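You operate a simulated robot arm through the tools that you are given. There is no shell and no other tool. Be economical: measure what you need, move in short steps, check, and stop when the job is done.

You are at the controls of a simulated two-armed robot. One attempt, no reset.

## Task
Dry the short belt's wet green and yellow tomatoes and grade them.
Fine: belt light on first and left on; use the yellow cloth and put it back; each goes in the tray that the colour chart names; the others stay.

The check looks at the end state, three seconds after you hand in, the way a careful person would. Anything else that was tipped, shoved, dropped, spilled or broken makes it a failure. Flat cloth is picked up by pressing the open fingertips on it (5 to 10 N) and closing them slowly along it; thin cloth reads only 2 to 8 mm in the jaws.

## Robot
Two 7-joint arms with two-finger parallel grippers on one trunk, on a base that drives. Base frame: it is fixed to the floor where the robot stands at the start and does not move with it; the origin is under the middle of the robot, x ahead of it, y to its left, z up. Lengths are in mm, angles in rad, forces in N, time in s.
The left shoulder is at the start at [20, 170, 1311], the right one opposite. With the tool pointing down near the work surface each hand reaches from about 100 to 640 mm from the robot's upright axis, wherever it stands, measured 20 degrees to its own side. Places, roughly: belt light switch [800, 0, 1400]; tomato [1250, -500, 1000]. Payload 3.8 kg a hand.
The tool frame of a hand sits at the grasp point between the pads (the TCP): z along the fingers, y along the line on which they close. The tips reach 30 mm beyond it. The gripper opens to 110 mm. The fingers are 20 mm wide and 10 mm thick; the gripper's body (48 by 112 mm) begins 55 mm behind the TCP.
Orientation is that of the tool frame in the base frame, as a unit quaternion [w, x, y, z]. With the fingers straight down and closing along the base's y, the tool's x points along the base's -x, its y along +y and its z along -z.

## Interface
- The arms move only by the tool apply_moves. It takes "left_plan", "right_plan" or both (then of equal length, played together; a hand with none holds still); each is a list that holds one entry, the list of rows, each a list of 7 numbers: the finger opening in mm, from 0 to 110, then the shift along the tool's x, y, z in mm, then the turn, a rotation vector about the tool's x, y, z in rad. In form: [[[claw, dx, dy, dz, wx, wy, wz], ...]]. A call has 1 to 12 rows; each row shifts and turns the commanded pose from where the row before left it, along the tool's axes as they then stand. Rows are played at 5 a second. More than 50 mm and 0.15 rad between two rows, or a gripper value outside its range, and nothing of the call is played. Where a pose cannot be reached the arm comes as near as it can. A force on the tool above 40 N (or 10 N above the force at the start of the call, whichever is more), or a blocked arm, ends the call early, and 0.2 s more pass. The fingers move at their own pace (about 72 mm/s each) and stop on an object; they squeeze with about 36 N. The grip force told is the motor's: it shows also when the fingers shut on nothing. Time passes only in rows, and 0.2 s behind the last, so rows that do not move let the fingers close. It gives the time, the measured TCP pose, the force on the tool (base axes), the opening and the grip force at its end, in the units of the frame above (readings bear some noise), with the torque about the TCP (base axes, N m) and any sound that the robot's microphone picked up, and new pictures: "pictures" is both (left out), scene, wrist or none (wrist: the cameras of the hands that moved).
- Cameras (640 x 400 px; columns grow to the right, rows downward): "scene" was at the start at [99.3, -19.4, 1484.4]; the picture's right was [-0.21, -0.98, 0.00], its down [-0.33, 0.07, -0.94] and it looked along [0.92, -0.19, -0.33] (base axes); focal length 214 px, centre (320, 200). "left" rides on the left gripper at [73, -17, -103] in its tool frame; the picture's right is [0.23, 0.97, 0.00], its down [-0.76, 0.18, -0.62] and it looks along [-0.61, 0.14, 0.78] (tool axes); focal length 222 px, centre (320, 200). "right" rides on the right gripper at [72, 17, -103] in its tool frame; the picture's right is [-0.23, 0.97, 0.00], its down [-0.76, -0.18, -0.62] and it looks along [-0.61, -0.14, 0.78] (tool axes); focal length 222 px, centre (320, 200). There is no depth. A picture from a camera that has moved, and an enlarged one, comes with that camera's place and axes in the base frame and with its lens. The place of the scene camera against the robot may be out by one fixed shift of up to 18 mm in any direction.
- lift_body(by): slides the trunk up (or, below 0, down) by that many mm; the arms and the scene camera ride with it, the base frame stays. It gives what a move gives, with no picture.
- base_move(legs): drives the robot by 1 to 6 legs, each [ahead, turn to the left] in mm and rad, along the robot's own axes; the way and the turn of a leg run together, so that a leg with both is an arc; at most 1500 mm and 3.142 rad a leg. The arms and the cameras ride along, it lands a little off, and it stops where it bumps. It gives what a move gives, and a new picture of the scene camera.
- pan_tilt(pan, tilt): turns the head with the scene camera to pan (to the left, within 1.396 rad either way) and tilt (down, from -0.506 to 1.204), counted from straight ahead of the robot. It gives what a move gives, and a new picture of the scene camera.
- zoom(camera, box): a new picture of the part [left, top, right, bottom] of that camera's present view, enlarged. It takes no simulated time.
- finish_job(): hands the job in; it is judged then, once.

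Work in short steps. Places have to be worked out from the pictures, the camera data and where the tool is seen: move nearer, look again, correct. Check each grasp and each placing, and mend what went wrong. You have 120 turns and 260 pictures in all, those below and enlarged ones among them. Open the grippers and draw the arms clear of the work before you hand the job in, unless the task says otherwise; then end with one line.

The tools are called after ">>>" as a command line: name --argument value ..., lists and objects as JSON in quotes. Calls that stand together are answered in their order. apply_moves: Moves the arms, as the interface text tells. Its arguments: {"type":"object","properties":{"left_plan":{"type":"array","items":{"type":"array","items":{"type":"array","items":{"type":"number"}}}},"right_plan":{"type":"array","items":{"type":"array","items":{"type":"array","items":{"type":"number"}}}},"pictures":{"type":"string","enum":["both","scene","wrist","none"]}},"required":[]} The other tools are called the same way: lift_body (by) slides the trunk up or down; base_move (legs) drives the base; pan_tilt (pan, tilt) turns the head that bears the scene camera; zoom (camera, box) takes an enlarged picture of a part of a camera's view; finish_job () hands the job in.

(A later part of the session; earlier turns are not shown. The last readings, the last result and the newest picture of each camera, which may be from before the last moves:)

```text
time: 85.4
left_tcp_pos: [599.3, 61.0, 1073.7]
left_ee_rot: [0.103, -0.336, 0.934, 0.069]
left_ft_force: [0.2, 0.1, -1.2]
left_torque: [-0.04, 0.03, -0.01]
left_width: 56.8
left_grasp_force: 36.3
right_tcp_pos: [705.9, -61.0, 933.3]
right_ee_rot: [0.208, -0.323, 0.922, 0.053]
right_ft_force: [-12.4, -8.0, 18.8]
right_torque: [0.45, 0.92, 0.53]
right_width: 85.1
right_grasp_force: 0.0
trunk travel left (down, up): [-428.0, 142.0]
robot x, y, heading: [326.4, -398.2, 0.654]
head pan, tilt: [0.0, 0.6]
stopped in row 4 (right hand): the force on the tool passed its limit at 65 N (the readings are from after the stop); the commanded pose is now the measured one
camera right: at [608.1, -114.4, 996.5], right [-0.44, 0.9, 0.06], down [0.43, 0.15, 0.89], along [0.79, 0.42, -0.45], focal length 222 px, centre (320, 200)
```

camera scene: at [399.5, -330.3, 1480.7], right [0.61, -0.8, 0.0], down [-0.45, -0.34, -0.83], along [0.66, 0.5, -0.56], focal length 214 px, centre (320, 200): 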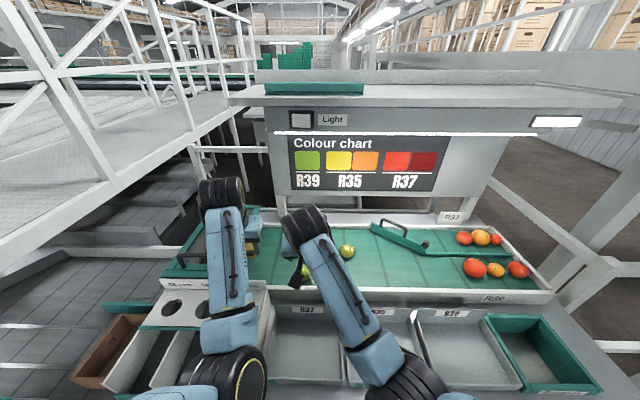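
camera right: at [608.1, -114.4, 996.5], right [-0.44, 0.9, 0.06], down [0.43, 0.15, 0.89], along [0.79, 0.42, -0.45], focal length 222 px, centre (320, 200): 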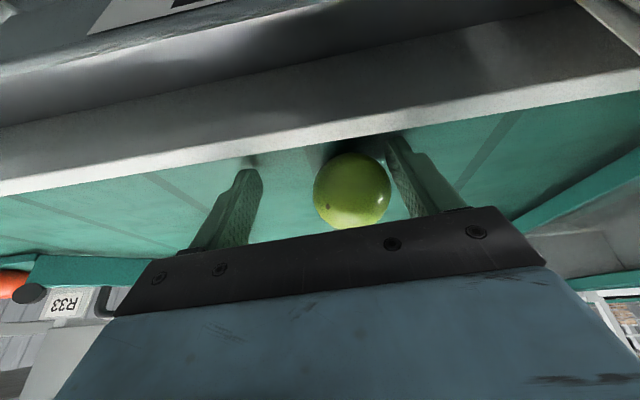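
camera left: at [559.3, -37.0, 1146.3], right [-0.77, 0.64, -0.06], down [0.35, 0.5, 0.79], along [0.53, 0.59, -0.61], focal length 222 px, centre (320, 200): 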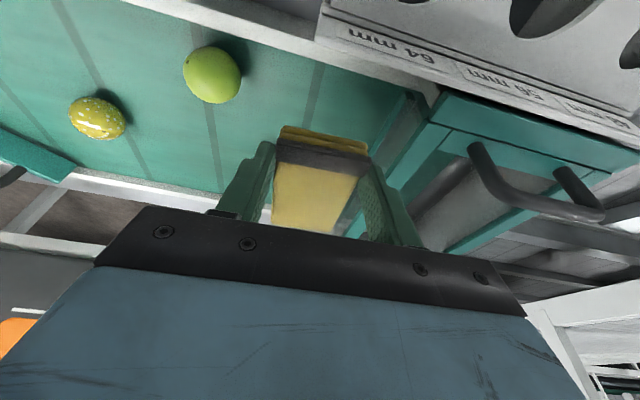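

A fingertip touched down off-line (hand is ~17 mm too far right). I back up 40 mm and re-measure.

>>> apply_moves --right_plan '[[[85, 0, 0, -20, 0, 0, 0], [85, 0, 0, -20, 0, 0, 0], [85, 0, 15, 0, 0, 0, 0], [85, 0, 0, 0, 0, 0, 0]]]' --pictures "both"

>>> zoom --camera "scene" --box '[200, 190, 392, 310]'

```text
time: 86.6
left_tcp_pos: [601.1, 62.4, 1073.2]
left_ee_rot: [0.103, -0.336, 0.934, 0.069]
left_ft_force: [-0.3, 0.1, -0.9]
left_torque: [0.0, 0.01, -0.02]
left_width: 56.7
left_grasp_force: 35.7
right_tcp_pos: [705.4, -79.0, 950.3]
right_ee_rot: [0.213, -0.317, 0.924, 0.025]
right_ft_force: [0.7, 0.2, 0.0]
right_torque: [-0.02, -0.01, -0.02]
right_width: 85.2
right_grasp_force: 0.1
trunk travel left (down, up): [-428.0, 142.0]
robot x, y, heading: [323.3, -398.3, 0.653]
head pan, tilt: [0.0, 0.6]
stopped in row 4 (right hand): the arm was blocked; the commanded pose is now the measured one
camera scene: at [400.5, -330.8, 1480.6], right [0.61, -0.8, 0.0], down [-0.45, -0.34, -0.82], along [0.66, 0.5, -0.57], focal length 214 px, centre (320, 200)
camera right: at [605.1, -127.2, 1013.4], right [-0.42, 0.91, 0.01], down [0.41, 0.18, 0.89], along [0.81, 0.38, -0.45], focal length 222 px, centre (320, 200)
```

scene: 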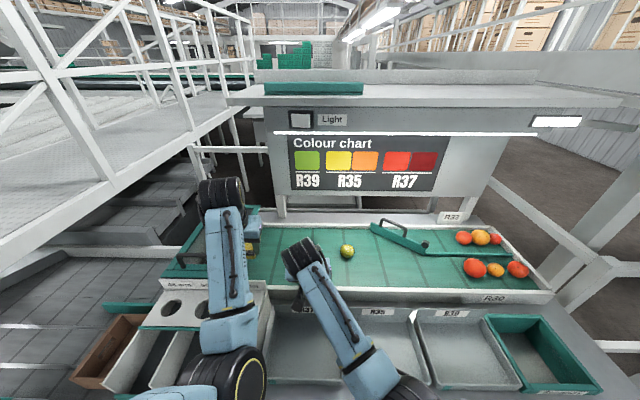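
right: 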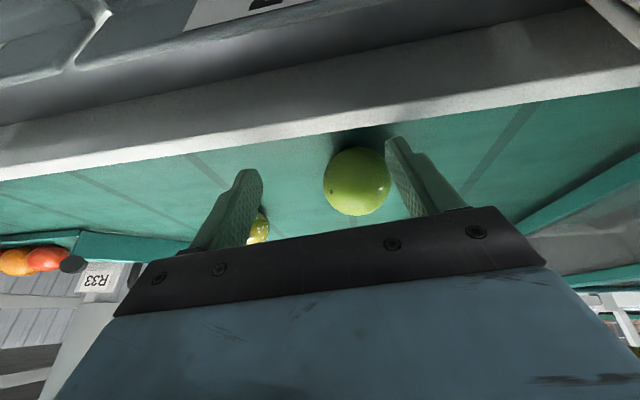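

```text
3.33 times, centred on (296, 250) of scene
camera zoom: at [400.5, -330.8, 1480.6], right [0.61, -0.8, 0.0], down [-0.45, -0.34, -0.82], along [0.66, 0.5, -0.57], focal length 715 px, centre (400, 33)
```

zoom: 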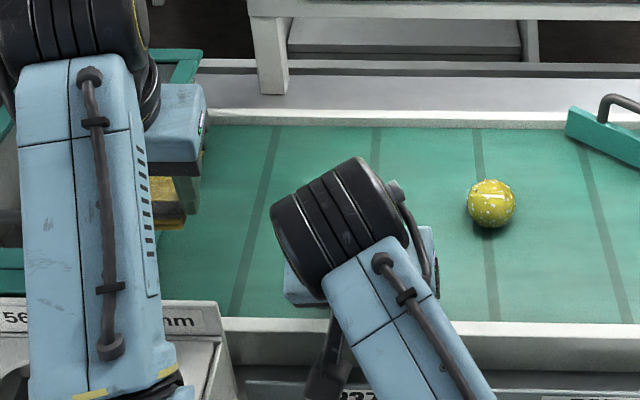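

The right arm is at a joint limit facing forward here. I raise it and yaw it ~55° toward the left, the posture that was comfortable before.

>>> apply_moves --right_plan '[[[85, -16, -3, -37, 0, 0, 0], [85, -16, -3, -37, 0, 0, 0], [85, 0, 0, 0, -0.057, -0.012, -0.127], [85, 0, 0, 0, -0.057, -0.012, -0.127], [85, 0, 0, 0, -0.057, -0.012, -0.127], [85, 0, 0, 0, -0.057, -0.012, -0.127], [85, 0, 0, 0, -0.057, -0.012, -0.127], [85, 0, 0, 0, -0.057, -0.012, -0.127], [85, 0, 0, 0, -0.057, -0.012, -0.127]]]' --pictures "both"

```text
time: 88.6
left_tcp_pos: [600.5, 62.4, 1073.2]
left_ee_rot: [0.103, -0.336, 0.934, 0.068]
left_ft_force: [0.2, -1.0, -0.5]
left_torque: [0.01, -0.03, 0.0]
left_width: 56.5
left_grasp_force: 36.1
right_tcp_pos: [702.1, -77.7, 1032.6]
right_ee_rot: [-0.177, 0.715, -0.665, -0.123]
right_ft_force: [0.0, 0.8, 0.9]
right_torque: [0.0, -0.03, -0.01]
right_width: 84.9
right_grasp_force: 0.0
trunk travel left (down, up): [-428.0, 142.0]
robot x, y, heading: [325.5, -396.4, 0.653]
head pan, tilt: [0.0, 0.6]
camera scene: at [400.6, -330.9, 1480.6], right [0.61, -0.8, 0.0], down [-0.45, -0.34, -0.82], along [0.66, 0.5, -0.57], focal length 214 px, centre (320, 200)
camera right: at [685.1, -188.2, 1096.4], right [-0.99, 0.15, 0.01], down [0.07, 0.44, 0.89], along [0.13, 0.88, -0.45], focal length 222 px, centre (320, 200)
```

scene: 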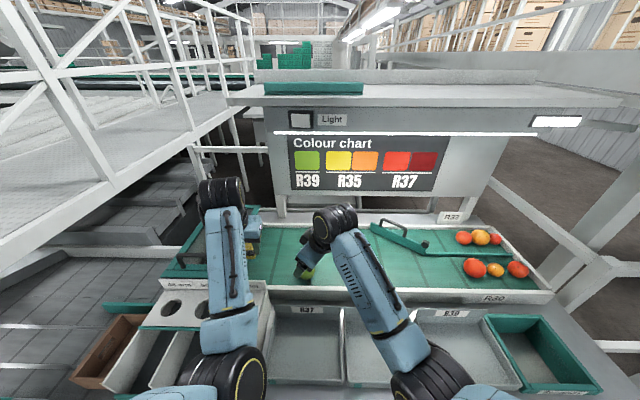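
right: 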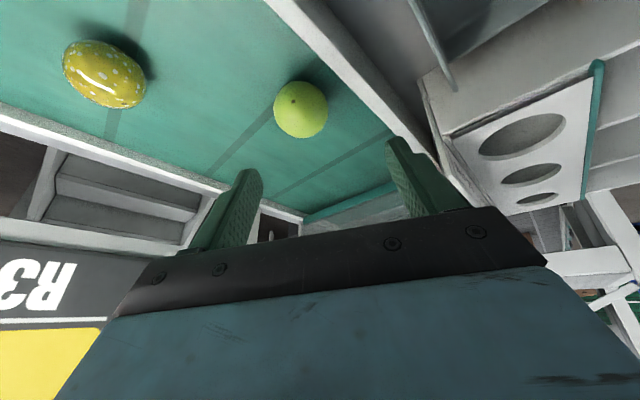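

Green now at ≈ [723, −42, 926]. I move to a pre-grasp 50 mm back along the fingers and check alignment.

>>> apply_moves --right_plan '[[[80, 6, -7, 26, 0, 0, 0], [80, 6, -6, 25, 0, 0, 0], [80, 0, 0, 0, 0, 0, 0]]]' --pictures "wrist"

```text
time: 89.4
left_tcp_pos: [601.8, 62.6, 1074.3]
left_ee_rot: [0.102, -0.337, 0.934, 0.069]
left_ft_force: [-0.6, 0.1, 0.1]
left_torque: [-0.07, -0.01, -0.02]
left_width: 56.9
left_grasp_force: 36.5
right_tcp_pos: [721.2, -65.7, 983.2]
right_ee_rot: [-0.176, 0.715, -0.665, -0.122]
right_ft_force: [-0.8, 0.2, 0.1]
right_torque: [0.0, 0.0, 0.02]
right_width: 79.8
right_grasp_force: 0.1
trunk travel left (down, up): [-428.0, 142.0]
robot x, y, heading: [327.4, -393.3, 0.651]
head pan, tilt: [0.0, 0.6]
camera right: at [703.0, -177.4, 1046.8], right [-0.99, 0.16, 0.01], down [0.08, 0.44, 0.89], along [0.14, 0.88, -0.45], focal length 222 px, centre (320, 200)
```

right: 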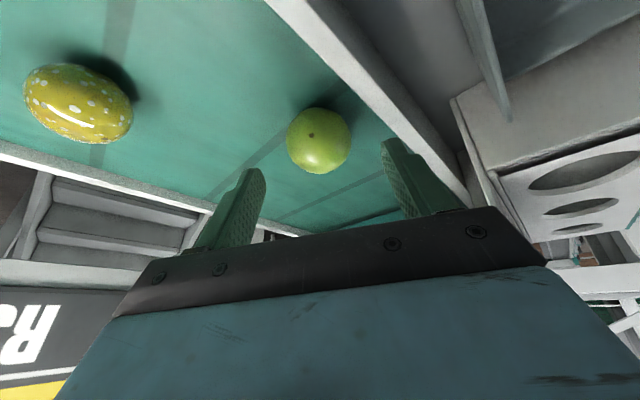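

Aligned. I narrow the opening to 68 mm (rail clearance), advance 47 mm and close.

>>> apply_moves --right_plan '[[[68, 0, 0, 10, 0, 0, 0], [68, 0, 0, 20, 0, 0, 0], [68, 0, 0, 17, 0, 0, 0], [55, 0, 0, 0, 0, 0, 0], [36, 0, 0, 0, 0, 0, 0], [36, 0, 0, 0, 0, 0, 0]]]' --pictures "wrist"

```text
time: 90.8
left_tcp_pos: [602.0, 61.4, 1074.3]
left_ee_rot: [0.103, -0.337, 0.933, 0.069]
left_ft_force: [0.1, 0.5, -0.5]
left_torque: [0.01, 0.03, -0.01]
left_width: 56.9
left_grasp_force: 36.5
right_tcp_pos: [723.7, -46.9, 941.3]
right_ee_rot: [-0.176, 0.715, -0.666, -0.122]
right_ft_force: [0.2, -0.6, 0.4]
right_torque: [0.02, -0.03, 0.02]
right_width: 48.6
right_grasp_force: 15.7
trunk travel left (down, up): [-428.0, 142.0]
robot x, y, heading: [324.5, -399.0, 0.649]
head pan, tilt: [0.0, 0.6]
camera right: at [705.9, -157.5, 1003.4], right [-0.99, 0.16, 0.01], down [0.08, 0.44, 0.89], along [0.14, 0.88, -0.45], focal length 222 px, centre (320, 200)
```

right: 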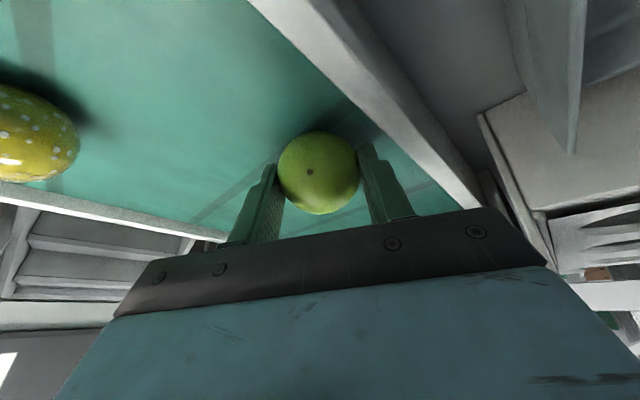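

Gripped. I lift 135 mm and carry it right toward the R39 tray.

>>> apply_moves --right_plan '[[[36, -18.5, -4, -41, 0, 0, 0], [36, -18.5, -4, -41, 0, 0, 0], [36, -18.5, -4, -41, 0, 0, 0], [36, 41, -5, -18, 0, 0, 0], [36, 41, -5, -18, 0, 0, 0], [36, 41, -5, -18, 0, 0, 0], [36, 41, -5, -18, 0, 0, 0], [36, 41, -5, -18, 0, 0, 0], [36, 41, -5, -18, 0, 0, 0], [36, 41, -5, -18, 0, 0, 0], [36, 41, -5, -18, 0, 0, 0]]]' --pictures "both"

>>> zoom --camera "scene" --box '[256, 280, 448, 400]'

```text
time: 93.2
left_tcp_pos: [600.4, 60.8, 1074.3]
left_ee_rot: [0.102, -0.337, 0.933, 0.069]
left_ft_force: [0.2, -0.6, -0.6]
left_torque: [-0.02, 0.01, -0.02]
left_width: 56.7
left_grasp_force: 36.1
right_tcp_pos: [779.6, -403.6, 1074.2]
right_ee_rot: [-0.176, 0.714, -0.666, -0.123]
right_ft_force: [0.8, -0.4, -0.1]
right_torque: [0.0, 0.03, 0.02]
right_width: 48.7
right_grasp_force: 16.2
trunk travel left (down, up): [-428.0, 142.0]
robot x, y, heading: [328.1, -400.1, 0.652]
head pan, tilt: [0.0, 0.6]
camera scene: at [400.0, -332.3, 1480.8], right [0.61, -0.8, 0.0], down [-0.45, -0.34, -0.83], along [0.66, 0.5, -0.56], focal length 214 px, centre (320, 200)
camera right: at [762.5, -514.0, 1136.4], right [-0.99, 0.16, 0.01], down [0.08, 0.44, 0.89], along [0.14, 0.88, -0.45], focal length 222 px, centre (320, 200)
```

scene: 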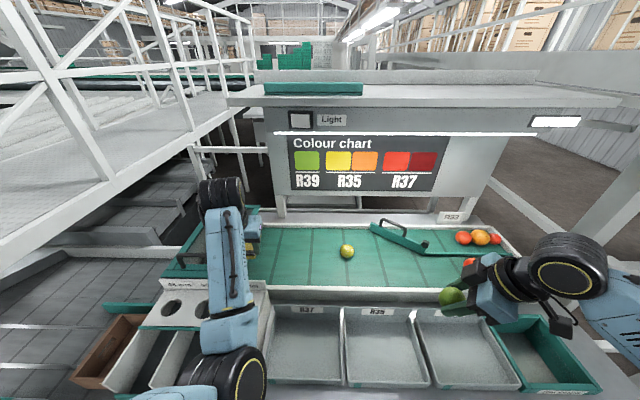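
right: 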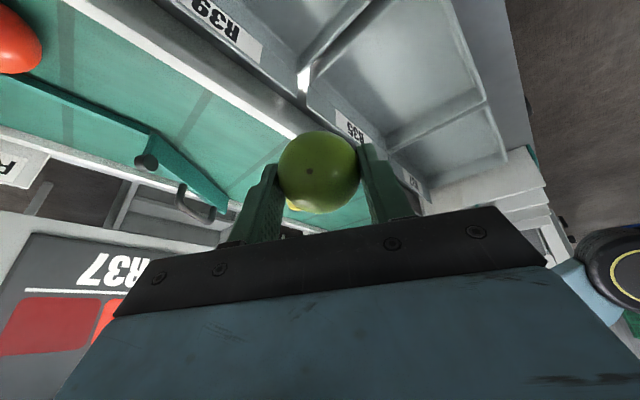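

```text
3.33 times, centred on (352, 340) of scene
camera zoom: at [400.0, -332.3, 1480.8], right [0.61, -0.8, 0.0], down [-0.45, -0.34, -0.83], along [0.66, 0.5, -0.56], focal length 715 px, centre (213, -267)
```

zoom: 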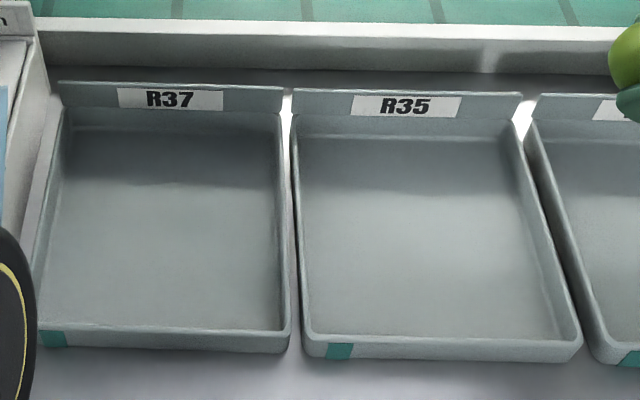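

R39 tray centre is about n 345, d 858. I move over it and lower part-way, then check.

>>> apply_moves --right_plan '[[[36, 34, -5.4, -15, 0, 0, 0], [36, 34, -5.4, -15, 0, 0, 0], [36, 16.4, 3.6, 36.3, 0, 0, 0], [36, 16.4, 3.6, 36.3, 0, 0, 0], [36, 10, 2, 23, 0, 0, 0]]]' --pictures "both"

>>> zoom --camera "scene" --box '[400, 270, 592, 390]'

```text
time: 94.4
left_tcp_pos: [602.5, 62.4, 1072.3]
left_ee_rot: [0.103, -0.337, 0.933, 0.069]
left_ft_force: [0.2, -0.3, -0.7]
left_torque: [-0.02, -0.01, 0.01]
left_width: 56.9
left_grasp_force: 36.4
right_tcp_pos: [795.2, -475.4, 968.9]
right_ee_rot: [-0.177, 0.715, -0.665, -0.124]
right_ft_force: [0.4, 0.0, -1.4]
right_torque: [-0.03, -0.02, 0.01]
right_width: 48.3
right_grasp_force: 15.5
trunk travel left (down, up): [-428.0, 142.0]
robot x, y, heading: [326.8, -398.3, 0.655]
head pan, tilt: [0.0, 0.6]
camera scene: at [400.6, -330.8, 1480.6], right [0.61, -0.8, 0.0], down [-0.45, -0.34, -0.82], along [0.66, 0.5, -0.57], focal length 214 px, centre (320, 200)
camera right: at [778.2, -585.9, 1031.9], right [-0.99, 0.16, 0.01], down [0.08, 0.44, 0.89], along [0.14, 0.88, -0.45], focal length 222 px, centre (320, 200)
```

scene: 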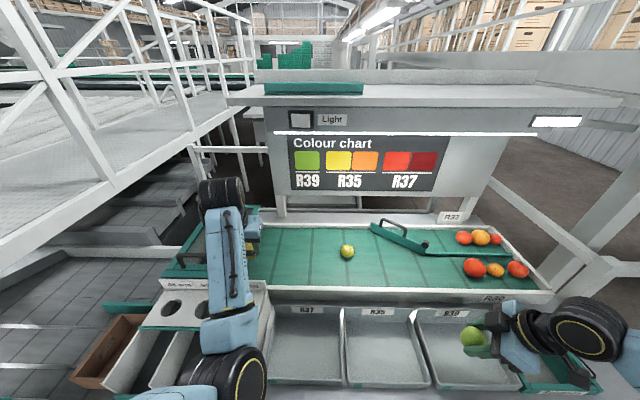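
right: 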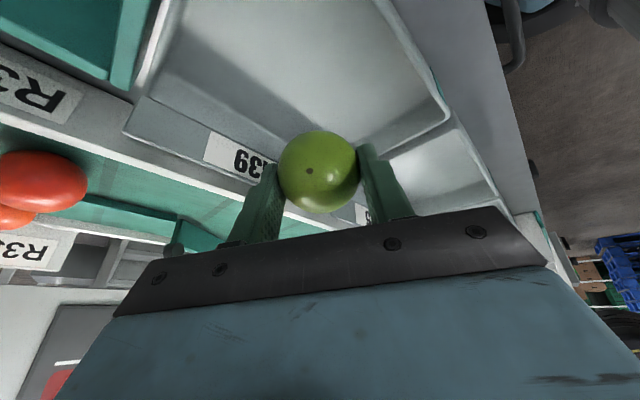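

```text
3.33 times, centred on (496, 330) of scene
camera zoom: at [400.6, -330.8, 1480.6], right [0.61, -0.8, 0.0], down [-0.45, -0.34, -0.82], along [0.66, 0.5, -0.57], focal length 715 px, centre (-267, -233)
```

zoom: 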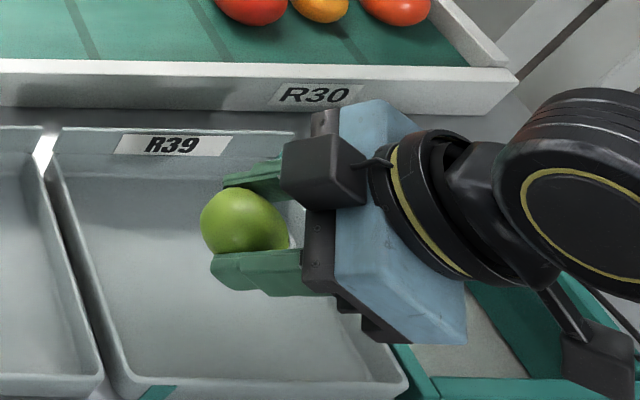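

Over the tray. I lower gently until the tomato touches the floor.

>>> apply_moves --right_plan '[[[36, 12, 2.7, 27, 0, 0, 0], [36, 8, 2, 18, 0, 0, 0], [36, 2, 0.4, 4.5, 0, 0, 0], [36, 2, 0.4, 4.5, 0, 0, 0]]]' --pictures "wrist"

>>> zoom --camera "scene" --box '[400, 270, 592, 390]'

```text
time: 95.4
left_tcp_pos: [600.0, 61.6, 1073.6]
left_ee_rot: [0.103, -0.336, 0.934, 0.069]
left_ft_force: [0.0, -0.6, -0.4]
left_torque: [0.02, 0.0, 0.02]
left_width: 56.8
left_grasp_force: 36.1
right_tcp_pos: [794.7, -475.3, 911.5]
right_ee_rot: [-0.177, 0.714, -0.666, -0.122]
right_ft_force: [0.3, 0.2, -1.2]
right_torque: [0.0, 0.01, -0.03]
right_width: 48.6
right_grasp_force: 15.9
trunk travel left (down, up): [-428.0, 142.0]
robot x, y, heading: [327.4, -397.6, 0.654]
head pan, tilt: [0.0, 0.6]
camera right: at [777.9, -585.6, 973.9], right [-0.99, 0.16, 0.01], down [0.08, 0.44, 0.89], along [0.14, 0.88, -0.45], focal length 222 px, centre (320, 200)
```

right: 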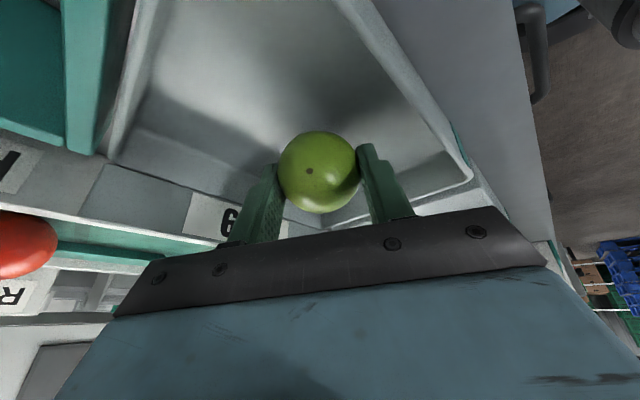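

```text
3.33 times, centred on (496, 330) of scene
camera zoom: at [400.4, -330.9, 1480.6], right [0.61, -0.8, 0.0], down [-0.45, -0.34, -0.83], along [0.66, 0.5, -0.56], focal length 715 px, centre (-267, -233)
```

zoom: 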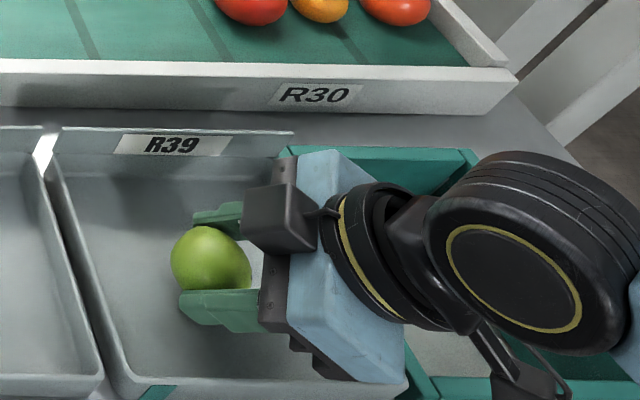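

No contact yet. I continue down in small steps.

>>> apply_moves --right_plan '[[[36, 2, 0.4, 4.5, 0, 0, 0], [36, 2, 0.4, 4.5, 0, 0, 0], [36, 1.2, 0.3, 2.7, 0, 0, 0]]]' --pictures "wrist"

```text
time: 96.2
left_tcp_pos: [601.4, 61.5, 1072.8]
left_ee_rot: [0.104, -0.337, 0.933, 0.068]
left_ft_force: [0.0, 0.3, -1.4]
left_torque: [0.01, 0.01, 0.0]
left_width: 56.7
left_grasp_force: 36.0
right_tcp_pos: [795.7, -474.3, 900.7]
right_ee_rot: [-0.18, 0.715, -0.665, -0.122]
right_ft_force: [4.5, 0.1, 17.4]
right_torque: [0.07, -0.22, 0.0]
right_width: 48.4
right_grasp_force: 16.2
trunk travel left (down, up): [-428.0, 142.0]
robot x, y, heading: [327.1, -399.1, 0.652]
head pan, tilt: [0.0, 0.6]
camera right: at [779.1, -585.1, 963.3], right [-0.99, 0.16, 0.0], down [0.07, 0.44, 0.9], along [0.14, 0.88, -0.44], focal length 222 px, centre (320, 200)
```

right: 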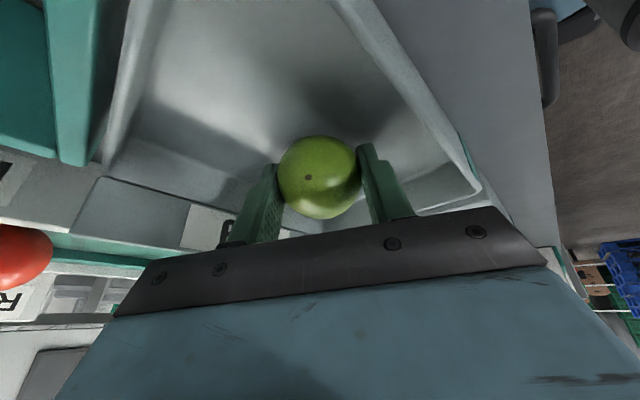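

Touching the floor. I ease up 2 mm, open, and withdraw along the fingers.

>>> apply_moves --right_plan '[[[36, -1, 0, -2, 0, 0, 0], [50, 0, 0, 0, 0, 0, 0], [66, 0, 0, 0, 0, 0, 0], [66, 0, 0, 0, 0, 0, 0], [66, 0, 0, -20, 0, 0, 0], [66, 0, 0, -30, 0, 0, 0], [66, 0, 0, -40, 0, 0, 0], [66, 0, 0, -40, 0, 0, 0]]]' --pictures "both"

>>> zoom --camera "scene" --box '[400, 270, 592, 390]'

```text
time: 98.0
left_tcp_pos: [600.2, 62.7, 1074.0]
left_ee_rot: [0.103, -0.336, 0.934, 0.068]
left_ft_force: [-1.4, 0.4, -0.3]
left_torque: [0.0, -0.02, 0.0]
left_width: 57.0
left_grasp_force: 35.6
right_tcp_pos: [785.6, -527.0, 1019.1]
right_ee_rot: [-0.177, 0.713, -0.668, -0.123]
right_ft_force: [-0.7, -0.6, -0.2]
right_torque: [-0.01, 0.0, 0.0]
right_width: 66.1
right_grasp_force: 0.0
trunk travel left (down, up): [-428.0, 142.0]
robot x, y, heading: [327.5, -395.6, 0.647]
head pan, tilt: [0.0, 0.6]
camera scene: at [398.9, -330.6, 1480.7], right [0.61, -0.8, 0.0], down [-0.45, -0.34, -0.83], along [0.66, 0.5, -0.56], focal length 214 px, centre (320, 200)
camera right: at [767.7, -638.6, 1082.0], right [-0.99, 0.16, 0.01], down [0.08, 0.44, 0.89], along [0.14, 0.88, -0.45], focal length 222 px, centre (320, 200)
```

scene: 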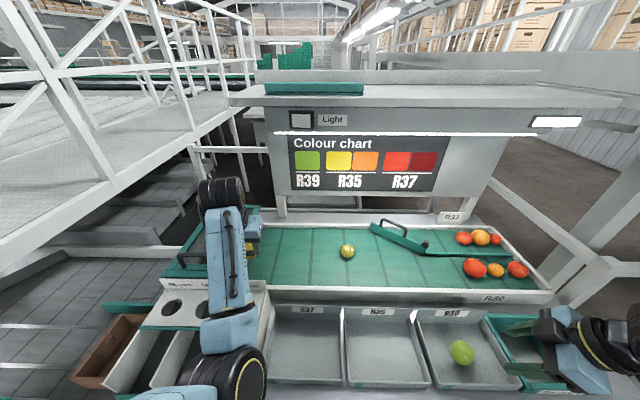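
right: 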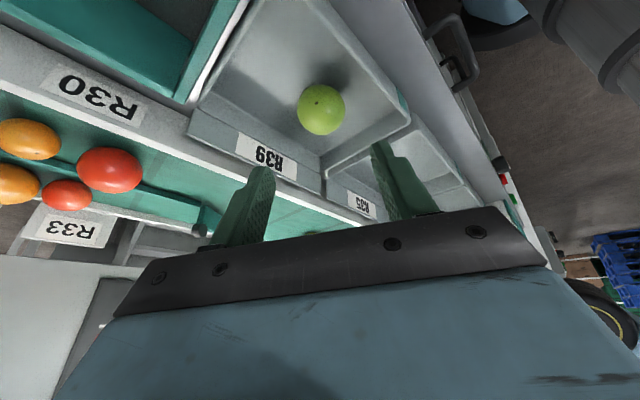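

```text
3.33 times, centred on (496, 330) of scene
camera zoom: at [398.9, -330.6, 1480.7], right [0.61, -0.8, 0.0], down [-0.45, -0.34, -0.83], along [0.66, 0.5, -0.56], focal length 715 px, centre (-267, -233)
```

zoom: 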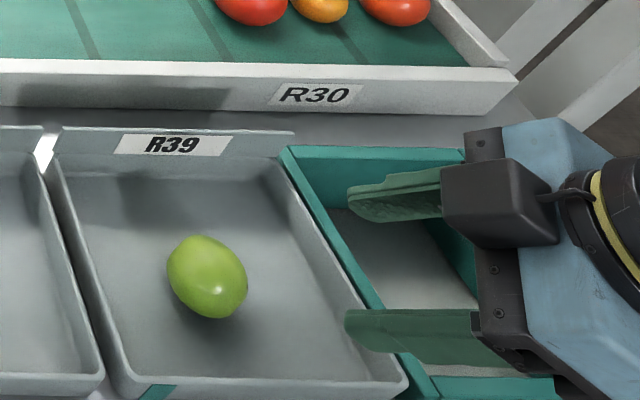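

Green is in R39. Now the right hand goes to hover near the yellow tomato.

>>> apply_moves --right_plan '[[[80, -41.8, -10.7, 15.1, 0, 0, 0], [80, -41.8, -10.7, 15.1, 0, 0, 0], [80, -41.8, -10.7, 15.1, 0, 0, 0], [80, -41.8, -10.7, 15.1, 0, 0, 0], [80, -41.8, -10.7, 15.1, 0, 0, 0], [80, -41.8, -10.7, 15.1, 0, 0, 0], [80, -41.8, -10.7, 15.1, 0, 0, 0], [80, -41.8, -10.7, 15.1, 0, 0, 0], [80, -30, -8, 10, 0, 0, 0]]]' --pictures "both"

```text
time: 100.0
left_tcp_pos: [600.9, 61.9, 1073.0]
left_ee_rot: [0.103, -0.336, 0.934, 0.069]
left_ft_force: [-1.0, 0.0, -0.7]
left_torque: [0.04, 0.01, 0.0]
left_width: 56.6
left_grasp_force: 36.6
right_tcp_pos: [847.7, -205.3, 1104.3]
right_ee_rot: [-0.176, 0.714, -0.666, -0.122]
right_ft_force: [0.1, 0.4, -0.1]
right_torque: [-0.03, 0.0, -0.02]
right_width: 80.2
right_grasp_force: 0.0
right hand out of reach, approached as far as the arm can: row 7, 8, 9
trunk travel left (down, up): [-428.0, 142.0]
robot x, y, heading: [326.5, -398.9, 0.65]
head pan, tilt: [0.0, 0.6]
camera scene: at [400.2, -330.6, 1480.6], right [0.61, -0.8, 0.0], down [-0.45, -0.34, -0.83], along [0.66, 0.5, -0.56], focal length 214 px, centre (320, 200)
camera right: at [830.3, -315.4, 1167.1], right [-0.99, 0.16, 0.01], down [0.08, 0.44, 0.89], along [0.14, 0.88, -0.45], focal length 222 px, centre (320, 200)
```

scene: 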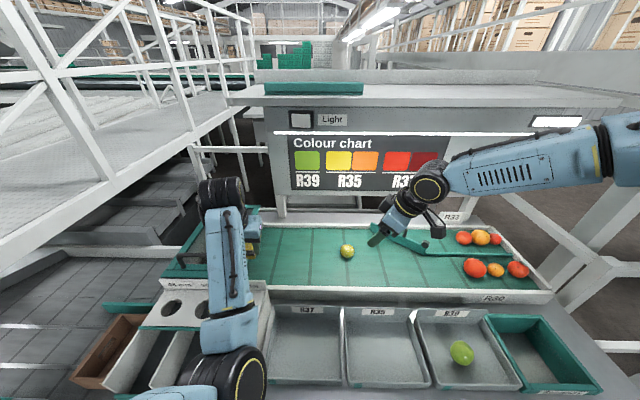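
right: 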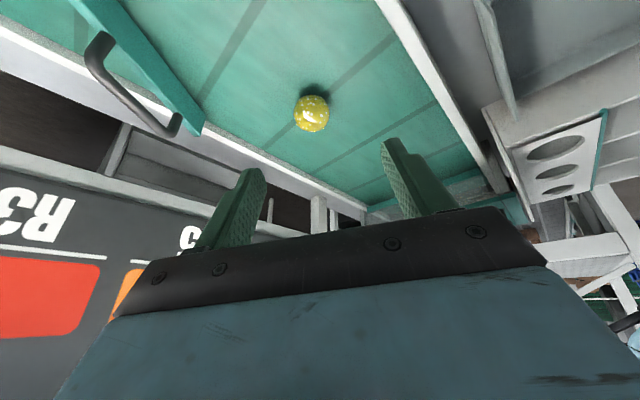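

At this yaw the right arm is at its reach limit. I yaw it back to face forward before approaching the yellow tomato.

>>> apply_moves --right_plan '[[[80, 0, 0, 0, 0.0575, 0.0126, 0.127], [80, 0, 0, 0, 0.0575, 0.0126, 0.127], [80, 0, 0, 0, 0.0575, 0.0126, 0.127], [80, 0, 0, 0, 0.0575, 0.0126, 0.127], [80, 0, 0, 0, 0.0575, 0.0126, 0.127], [80, 0, 0, 0, 0.0575, 0.0126, 0.11], [80, 0, 0, 0, 0, -0.14, 0]]]' --pictures "wrist"

```text
time: 101.6
left_tcp_pos: [600.8, 60.0, 1073.6]
left_ee_rot: [0.103, -0.336, 0.934, 0.068]
left_ft_force: [0.6, -0.3, 0.2]
left_torque: [-0.02, -0.02, -0.03]
left_width: 56.8
left_grasp_force: 36.0
right_tcp_pos: [847.9, -229.8, 1116.1]
right_ee_rot: [0.275, -0.384, 0.879, 0.066]
right_ft_force: [-0.3, 0.0, 0.6]
right_torque: [0.02, -0.02, 0.0]
right_width: 79.9
right_grasp_force: 0.0
right hand out of reach, approached as far as the arm can: row 2, 3, 4, 5, 6
trunk travel left (down, up): [-428.0, 142.0]
robot x, y, heading: [323.9, -402.1, 0.651]
head pan, tilt: [0.0, 0.6]
camera right: at [750.0, -299.6, 1163.6], right [-0.57, 0.82, 0.03], down [0.28, 0.16, 0.95], along [0.77, 0.55, -0.32], focal length 222 px, centre (320, 200)
```

right: 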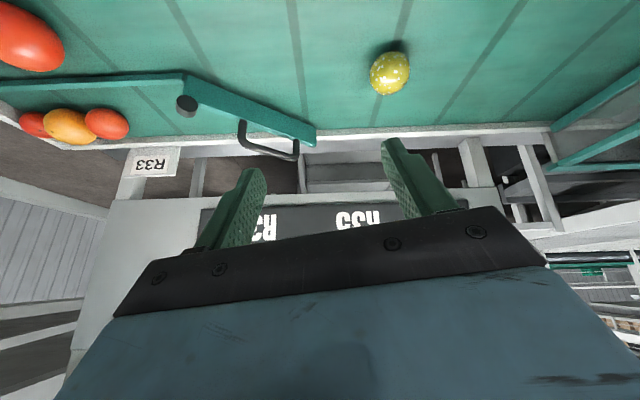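

Yellow at ≈ [870, −100, 926]. I move to a pre-grasp 60 mm back along the fingers.

>>> apply_moves --right_plan '[[[78, 1.5, 23, 35, 0, 0, 0], [78, 1.5, 23, 35, 0, 0, 0], [78, 1.5, 23, 35, 0, 0, 0], [78, 1.5, 23, 35, 0, 0, 0], [78, 0, 0, 0, 0, 0, 0]]]' --pictures "wrist"

```text
time: 102.8
left_tcp_pos: [600.2, 62.9, 1072.2]
left_ee_rot: [0.105, -0.337, 0.933, 0.07]
left_ft_force: [0.5, -0.2, -0.9]
left_torque: [-0.01, 0.02, 0.03]
left_width: 56.9
left_grasp_force: 36.0
right_tcp_pos: [850.7, -240.9, 1084.2]
right_ee_rot: [0.275, -0.385, 0.879, 0.065]
right_ft_force: [-0.1, -0.4, 0.4]
right_torque: [0.05, -0.03, -0.02]
right_width: 78.1
right_grasp_force: 0.0
right hand out of reach, approached as far as the arm can: row 1, 2, 3, 4
trunk travel left (down, up): [-428.0, 142.0]
robot x, y, heading: [327.0, -397.6, 0.649]
head pan, tilt: [0.0, 0.6]
camera right: at [753.7, -310.8, 1131.5], right [-0.57, 0.82, 0.03], down [0.28, 0.16, 0.95], along [0.77, 0.55, -0.32], focal length 222 px, centre (320, 200)
```

right: 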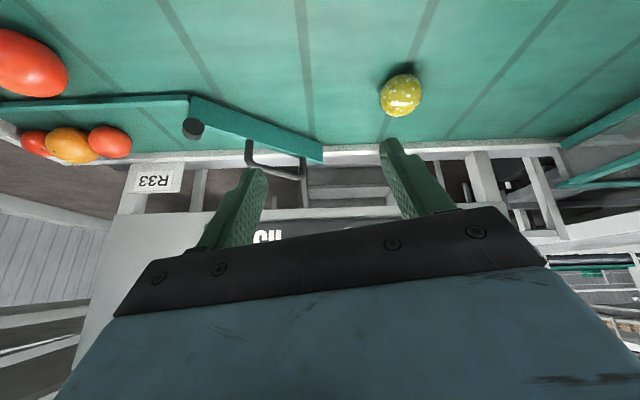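

The arm seems stuck in an awkward elbow posture. I retreat toward the robot with the tool nearer vertical to unwind it, and look.

>>> apply_moves --right_plan '[[[78, 25, 4.4, -40, 0, 0, 0], [78, 25, 4.4, -40, 0, 0, 0], [78, 25, 4.4, -40, 0, 0, 0], [78, 20, 0, 0, 0, 0.14, 0], [78, 20, 0, 0, 0, 0.14, 0], [78, 20, 0, 0, 0, 0.14, 0]]]' --pictures "scene"

```text
time: 104.2
left_tcp_pos: [601.0, 61.5, 1074.9]
left_ee_rot: [0.103, -0.337, 0.934, 0.068]
left_ft_force: [-0.5, 0.4, 0.3]
left_torque: [0.0, 0.0, -0.01]
left_width: 56.7
left_grasp_force: 35.8
right_tcp_pos: [712.6, -360.2, 1117.0]
right_ee_rot: [0.083, -0.39, 0.917, -0.017]
right_ft_force: [-0.3, 0.4, -0.3]
right_torque: [-0.01, -0.03, 0.0]
right_width: 78.1
right_grasp_force: 0.0
trunk travel left (down, up): [-428.0, 142.0]
robot x, y, heading: [328.5, -393.8, 0.651]
head pan, tilt: [0.0, 0.6]
camera scene: at [400.3, -330.6, 1480.6], right [0.61, -0.8, 0.0], down [-0.45, -0.34, -0.82], along [0.66, 0.5, -0.57], focal length 214 px, centre (320, 200)
```

scene: 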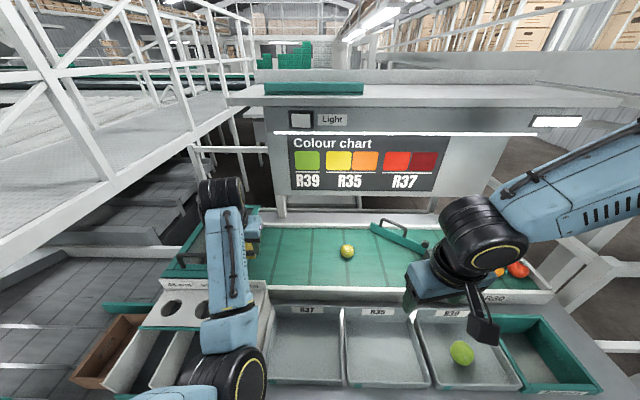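

The elbow is up and out to the right. I straighten the tool and rise to the start-like pose so the arm unfolds to its earlier posture.

>>> apply_moves --right_plan '[[[78, 0, 0, -10, -0.047, 0.069, 0.074], [78, 0, 0, -20, -0.047, 0.069, 0.074], [78, 0, 0, -45, 0, 0, 0], [78, 0, 0, -45, 0, 0, 0], [78, 0, 0, -45, 0, 0, 0], [78, 0, 0, -45, 0, 0, 0], [78, 0, 0, -45, 0, 0, 0], [78, 0, 0, -45, 0, 0, 0], [78, 0, 0, -45, 0, 0, 0], [78, 0, 0, -45, 0, 0, 0]]]' --pictures "scene"

```text
time: 106.4
left_tcp_pos: [601.4, 61.3, 1072.5]
left_ee_rot: [0.103, -0.336, 0.934, 0.068]
left_ft_force: [0.6, -0.1, 0.1]
left_torque: [0.0, 0.01, 0.01]
left_width: 57.0
left_grasp_force: 36.8
right_tcp_pos: [708.2, -362.6, 1505.5]
right_ee_rot: [0.002, -0.322, 0.947, 0.006]
right_ft_force: [-1.5, 0.2, 0.1]
right_torque: [0.0, -0.01, 0.0]
right_width: 78.0
right_grasp_force: 0.2
trunk travel left (down, up): [-428.0, 142.0]
robot x, y, heading: [328.3, -397.5, 0.653]
head pan, tilt: [0.0, 0.6]
camera scene: at [400.6, -330.6, 1480.6], right [0.61, -0.8, 0.0], down [-0.45, -0.34, -0.82], along [0.66, 0.5, -0.57], focal length 214 px, centre (320, 200)
```

scene: 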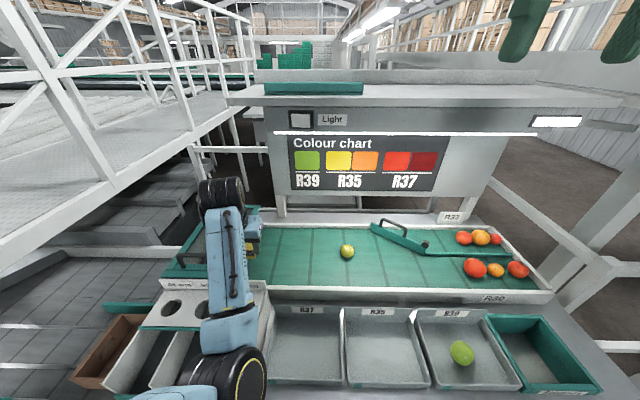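

Arm is back in its start-like posture. I descend along a straight line toward the yellow tomato.

>>> apply_moves --right_plan '[[[78, -19, 10, 43, 0, 0, 0], [78, -19, 10, 43, 0, 0, 0], [78, -19, 10, 43, 0, 0, 0], [78, -19, 10, 43, 0, 0, 0], [78, -19, 10, 43, 0, 0, 0], [78, -19, 10, 43, 0, 0, 0], [78, -19, 10, 43, 0, 0, 0], [78, -19, 10, 43, 0, 0, 0], [78, -19, 10, 43, 0, 0, 0], [78, -19, 10, 43, 0, -0.1, 0]]]' --pictures "both"

```text
time: 108.6
left_tcp_pos: [600.1, 61.3, 1073.4]
left_ee_rot: [0.103, -0.337, 0.933, 0.068]
left_ft_force: [0.1, 0.5, -0.5]
left_torque: [-0.02, 0.02, 0.01]
left_width: 57.2
left_grasp_force: 35.9
right_tcp_pos: [801.8, -253.9, 1110.6]
right_ee_rot: [0.052, -0.323, 0.945, 0.024]
right_ft_force: [-0.5, -0.3, 0.0]
right_torque: [0.0, 0.02, 0.0]
right_width: 78.0
right_grasp_force: 0.0
right hand out of reach, approached as far as the arm can: row 7, 8, 9, 10
trunk travel left (down, up): [-428.0, 142.0]
robot x, y, heading: [330.2, -395.5, 0.652]
head pan, tilt: [0.0, 0.6]
camera scene: at [400.3, -331.1, 1480.7], right [0.61, -0.8, 0.0], down [-0.45, -0.34, -0.83], along [0.66, 0.5, -0.56], focal length 214 px, centre (320, 200)
camera right: at [725.2, -294.1, 1205.4], right [-0.42, 0.91, 0.04], down [0.66, 0.27, 0.7], along [0.63, 0.32, -0.71], focal length 222 px, centre (320, 200)
```

scene: 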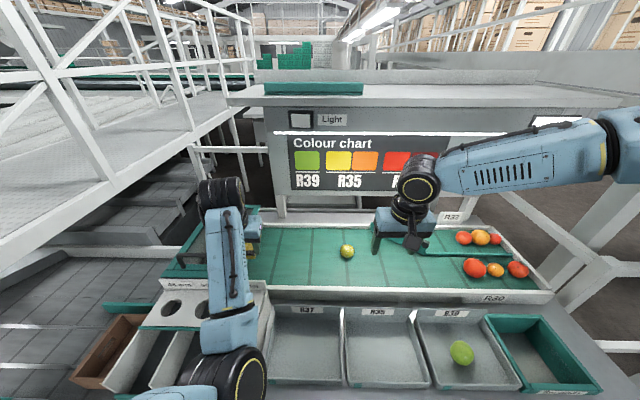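
right: 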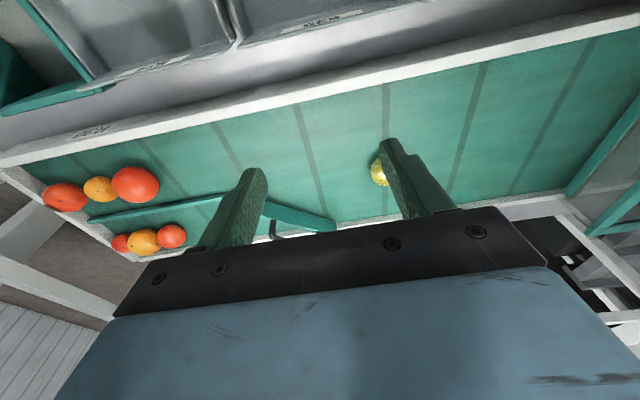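

Elbow is still out to the right. I bring the hand close-in and left (where it was low before) to swing the elbow down.

>>> apply_moves --right_plan '[[[78, 35, 20, 0, 0, 0, 0], [78, 35, 30, 0, 0, 0, 0], [78, 20, 40, 0, 0, 0, 0], [78, 0, 45, 0, 0, 0, 0], [78, 0, 45, 0, 0, 0, 0]]]' --pictures "scene"

```text
time: 109.8
left_tcp_pos: [601.3, 61.7, 1074.0]
left_ee_rot: [0.103, -0.336, 0.934, 0.069]
left_ft_force: [-0.7, -0.3, -0.6]
left_torque: [-0.01, 0.03, -0.02]
left_width: 56.7
left_grasp_force: 35.5
right_tcp_pos: [674.4, -274.1, 1148.0]
right_ee_rot: [0.052, -0.321, 0.945, 0.022]
right_ft_force: [1.1, 0.1, -0.5]
right_torque: [-0.01, 0.01, -0.02]
right_width: 78.0
right_grasp_force: 0.1
right hand out of reach, approached as far as the arm can: row 2, 3, 4, 5
trunk travel left (down, up): [-428.0, 142.0]
robot x, y, heading: [321.8, -395.2, 0.649]
head pan, tilt: [0.0, 0.6]
camera scene: at [400.1, -330.9, 1480.7], right [0.61, -0.8, 0.0], down [-0.45, -0.34, -0.83], along [0.66, 0.5, -0.56], focal length 214 px, centre (320, 200)
```

scene: 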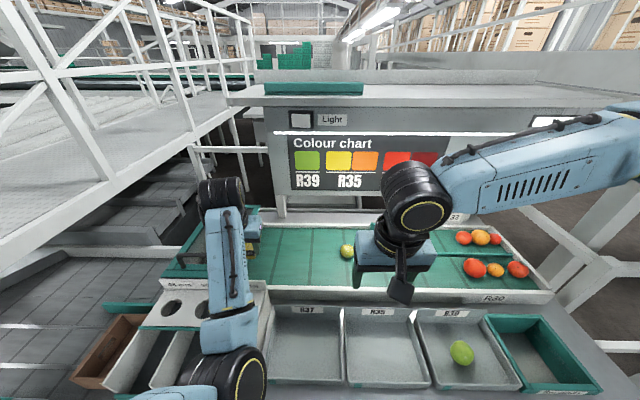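

Still elbow-high. I'll go forward a little and pitch the hand toward horizontal, which should force the elbow behind and below it.

>>> apply_moves --right_plan '[[[78, -45, 0, -10, 0, 0, 0], [78, -45, 0, -10, 0, 0, 0], [78, -40, 0, -10, 0, -0.1, 0], [78, 0, 0, 0, 0, -0.14, 0], [78, 0, 0, 0, 0, -0.14, 0], [78, 0, 0, 0, 0, -0.14, 0], [78, 0, 0, 0, 0, -0.14, 0], [78, 0, 0, 0, 0, -0.14, 0], [78, 0, 0, 0, 0, -0.14, 0], [78, 0, 0, 0, 0, -0.14, 0]]]' --pictures "both"

```text
time: 112.0
left_tcp_pos: [601.5, 61.3, 1074.4]
left_ee_rot: [0.103, -0.336, 0.934, 0.069]
left_ft_force: [0.0, 0.4, -0.9]
left_torque: [-0.02, 0.0, -0.01]
left_width: 56.6
left_grasp_force: 35.4
right_tcp_pos: [783.1, -225.9, 1198.5]
right_ee_rot: [0.529, -0.264, 0.785, 0.185]
right_ft_force: [-0.4, -0.7, 0.9]
right_torque: [-0.03, 0.04, -0.01]
right_width: 78.1
right_grasp_force: 0.1
right hand out of reach, approached as far as the arm can: row 1, 2, 3, 10
trunk travel left (down, up): [-428.0, 142.0]
robot x, y, heading: [325.4, -397.1, 0.649]
head pan, tilt: [0.0, 0.6]
camera scene: at [400.3, -331.1, 1480.7], right [0.61, -0.8, 0.0], down [-0.45, -0.34, -0.83], along [0.66, 0.5, -0.56], focal length 214 px, centre (320, 200)
camera right: at [674.2, -289.0, 1170.1], right [-0.53, 0.82, 0.22], down [-0.12, -0.33, 0.94], along [0.84, 0.47, 0.27], focal length 222 px, centre (320, 200)
```

scene: 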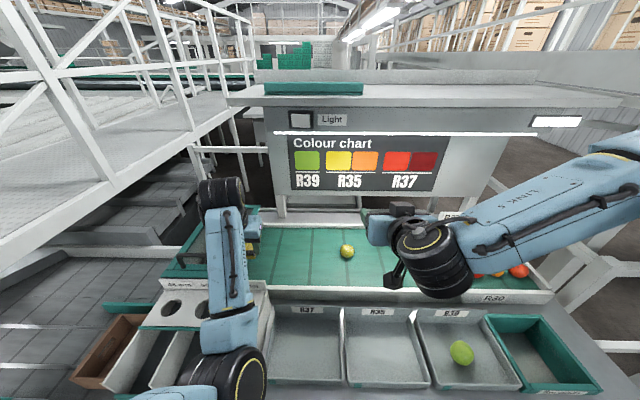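
right: 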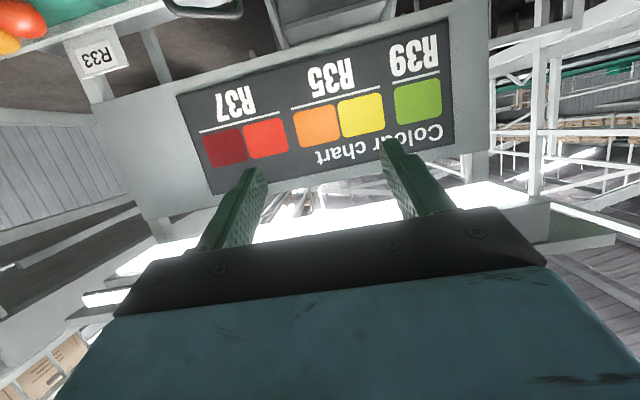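

Elbow is coming down. I continue forward/left/down in this pitched pose.

>>> apply_moves --right_plan '[[[78, 19, 17, 23, 0, 0, 0], [78, 19, 17, 23, 0, 0, 0], [78, 19, 17, 23, 0, 0, 0], [78, 0, 0, 0, 0, 0.1, 0], [78, 0, 0, 0, 0, 0.1, 0], [78, 0, 0, 0, 0, 0.1, 0]]]' --pictures "both"

```text
time: 113.4
left_tcp_pos: [601.9, 61.0, 1073.4]
left_ee_rot: [0.103, -0.336, 0.934, 0.069]
left_ft_force: [-0.4, 0.8, -0.3]
left_torque: [0.02, 0.01, 0.0]
left_width: 57.0
left_grasp_force: 36.3
right_tcp_pos: [817.1, -221.8, 1174.6]
right_ee_rot: [0.405, -0.29, 0.855, 0.143]
right_ft_force: [-0.1, 0.3, -0.1]
right_torque: [-0.01, -0.01, 0.05]
right_width: 78.2
right_grasp_force: 0.1
right hand out of reach, approached as far as the arm can: row 1, 2, 3
trunk travel left (down, up): [-428.0, 142.0]
robot x, y, heading: [323.7, -395.7, 0.65]
head pan, tilt: [0.0, 0.6]
camera scene: at [400.0, -330.8, 1480.7], right [0.61, -0.8, 0.0], down [-0.45, -0.34, -0.83], along [0.66, 0.5, -0.56], focal length 214 px, centre (320, 200)
camera right: at [707.3, -287.1, 1184.3], right [-0.48, 0.86, 0.18], down [0.11, -0.15, 0.98], along [0.87, 0.49, -0.02], focal length 222 px, centre (320, 200)
```

scene: 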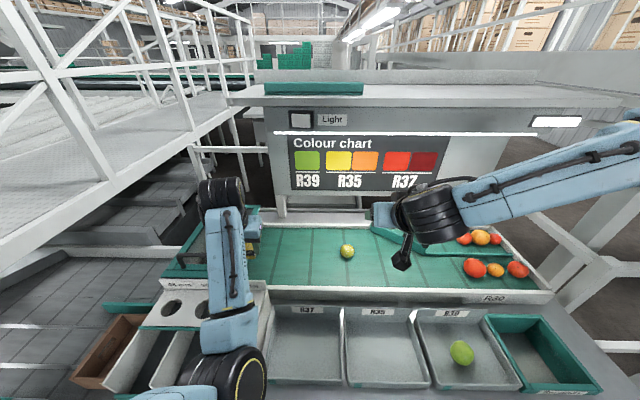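
right: 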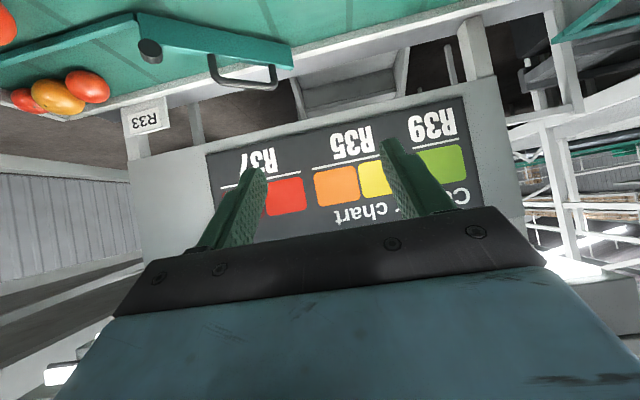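

The arm is stuck in this branch. The descent that worked started from the initial pose with a more leftward path; I return there and repeat that exact path.

>>> apply_moves --right_plan '[[[78, 0, 0, -20, 0, 0.145, 0], [78, 0, 0, -20, 0, 0.145, 0], [78, 0, 0, -20, 0, 0.145, 0], [78, 0, 0, -20, 0, 0.145, 0], [78, 0, 0, -20, 0, 0.145, 0], [78, 0, 0, -20, 0, 0.145, 0], [78, 13, -8, -46, 0, 0, 0], [78, 13, -8, -46, 0, 0, 0], [78, 13, -8, -46, 0, 0, 0], [78, 13, -8, -46, 0, 0, 0], [78, 13, -8, -46, 0, 0, 0], [78, 13, -8, -46, 0, 0, 0]]]' --pictures "none"

```text
time: 116.0
left_tcp_pos: [601.2, 60.8, 1074.0]
left_ee_rot: [0.103, -0.337, 0.934, 0.068]
left_ft_force: [-0.5, 0.5, -0.1]
left_torque: [0.01, -0.01, 0.0]
left_width: 57.0
left_grasp_force: 35.3
right_tcp_pos: [734.9, -356.1, 1542.6]
right_ee_rot: [0.008, -0.324, 0.946, 0.009]
right_ft_force: [-0.3, -1.2, 0.4]
right_torque: [0.03, 0.02, 0.01]
right_width: 78.0
right_grasp_force: 0.2
right hand out of reach, approached as far as the arm can: row 12
trunk travel left (down, up): [-428.0, 142.0]
robot x, y, heading: [327.4, -396.8, 0.648]
head pan, tilt: [0.0, 0.6]
```

Now the same leftward descent as the first time.

>>> apply_moves --right_plan '[[[78, -12, 18, 43, 0, 0, 0], [78, -12, 18, 43, 0, 0, 0], [78, -12, 18, 43, 0, 0, 0], [78, -12, 18, 43, 0, 0, 0], [78, -12, 18, 43, 0, 0, 0], [78, -12, 18, 43, 0, 0, 0], [78, -12, 18, 43, 0, 0, 0], [78, -12, 18, 43, 0, 0, 0], [78, -14, 18, 43, 0, 0, 0], [78, -14, 12, 43, 0, -0.1, 0]]]' --pictures "scene"

```text
time: 118.2
left_tcp_pos: [601.2, 62.0, 1074.3]
left_ee_rot: [0.103, -0.335, 0.934, 0.068]
left_ft_force: [-0.1, -0.4, -0.7]
left_torque: [0.0, 0.0, 0.0]
left_width: 56.9
left_grasp_force: 36.2
right_tcp_pos: [750.0, -240.9, 1159.6]
right_ee_rot: [0.056, -0.322, 0.945, 0.025]
right_ft_force: [-0.3, 0.4, -0.3]
right_torque: [0.07, 0.03, -0.02]
right_width: 78.1
right_grasp_force: 0.1
right hand out of reach, approached as far as the arm can: row 5, 6, 7, 8, 9, 10
trunk travel left (down, up): [-428.0, 142.0]
robot x, y, heading: [328.1, -398.1, 0.652]
head pan, tilt: [0.0, 0.6]
camera scene: at [400.4, -331.1, 1480.7], right [0.61, -0.8, 0.0], down [-0.45, -0.34, -0.83], along [0.66, 0.5, -0.56], focal length 214 px, centre (320, 200)
```

scene: 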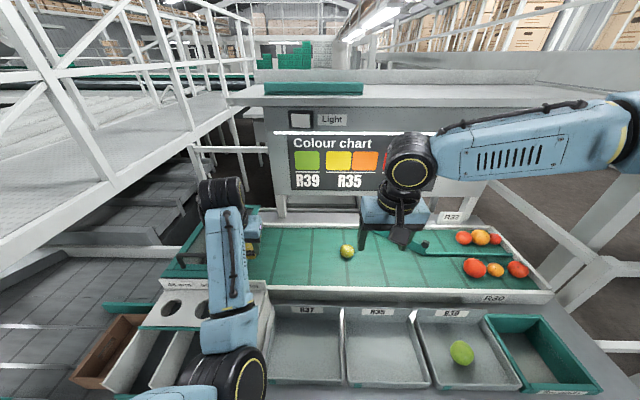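

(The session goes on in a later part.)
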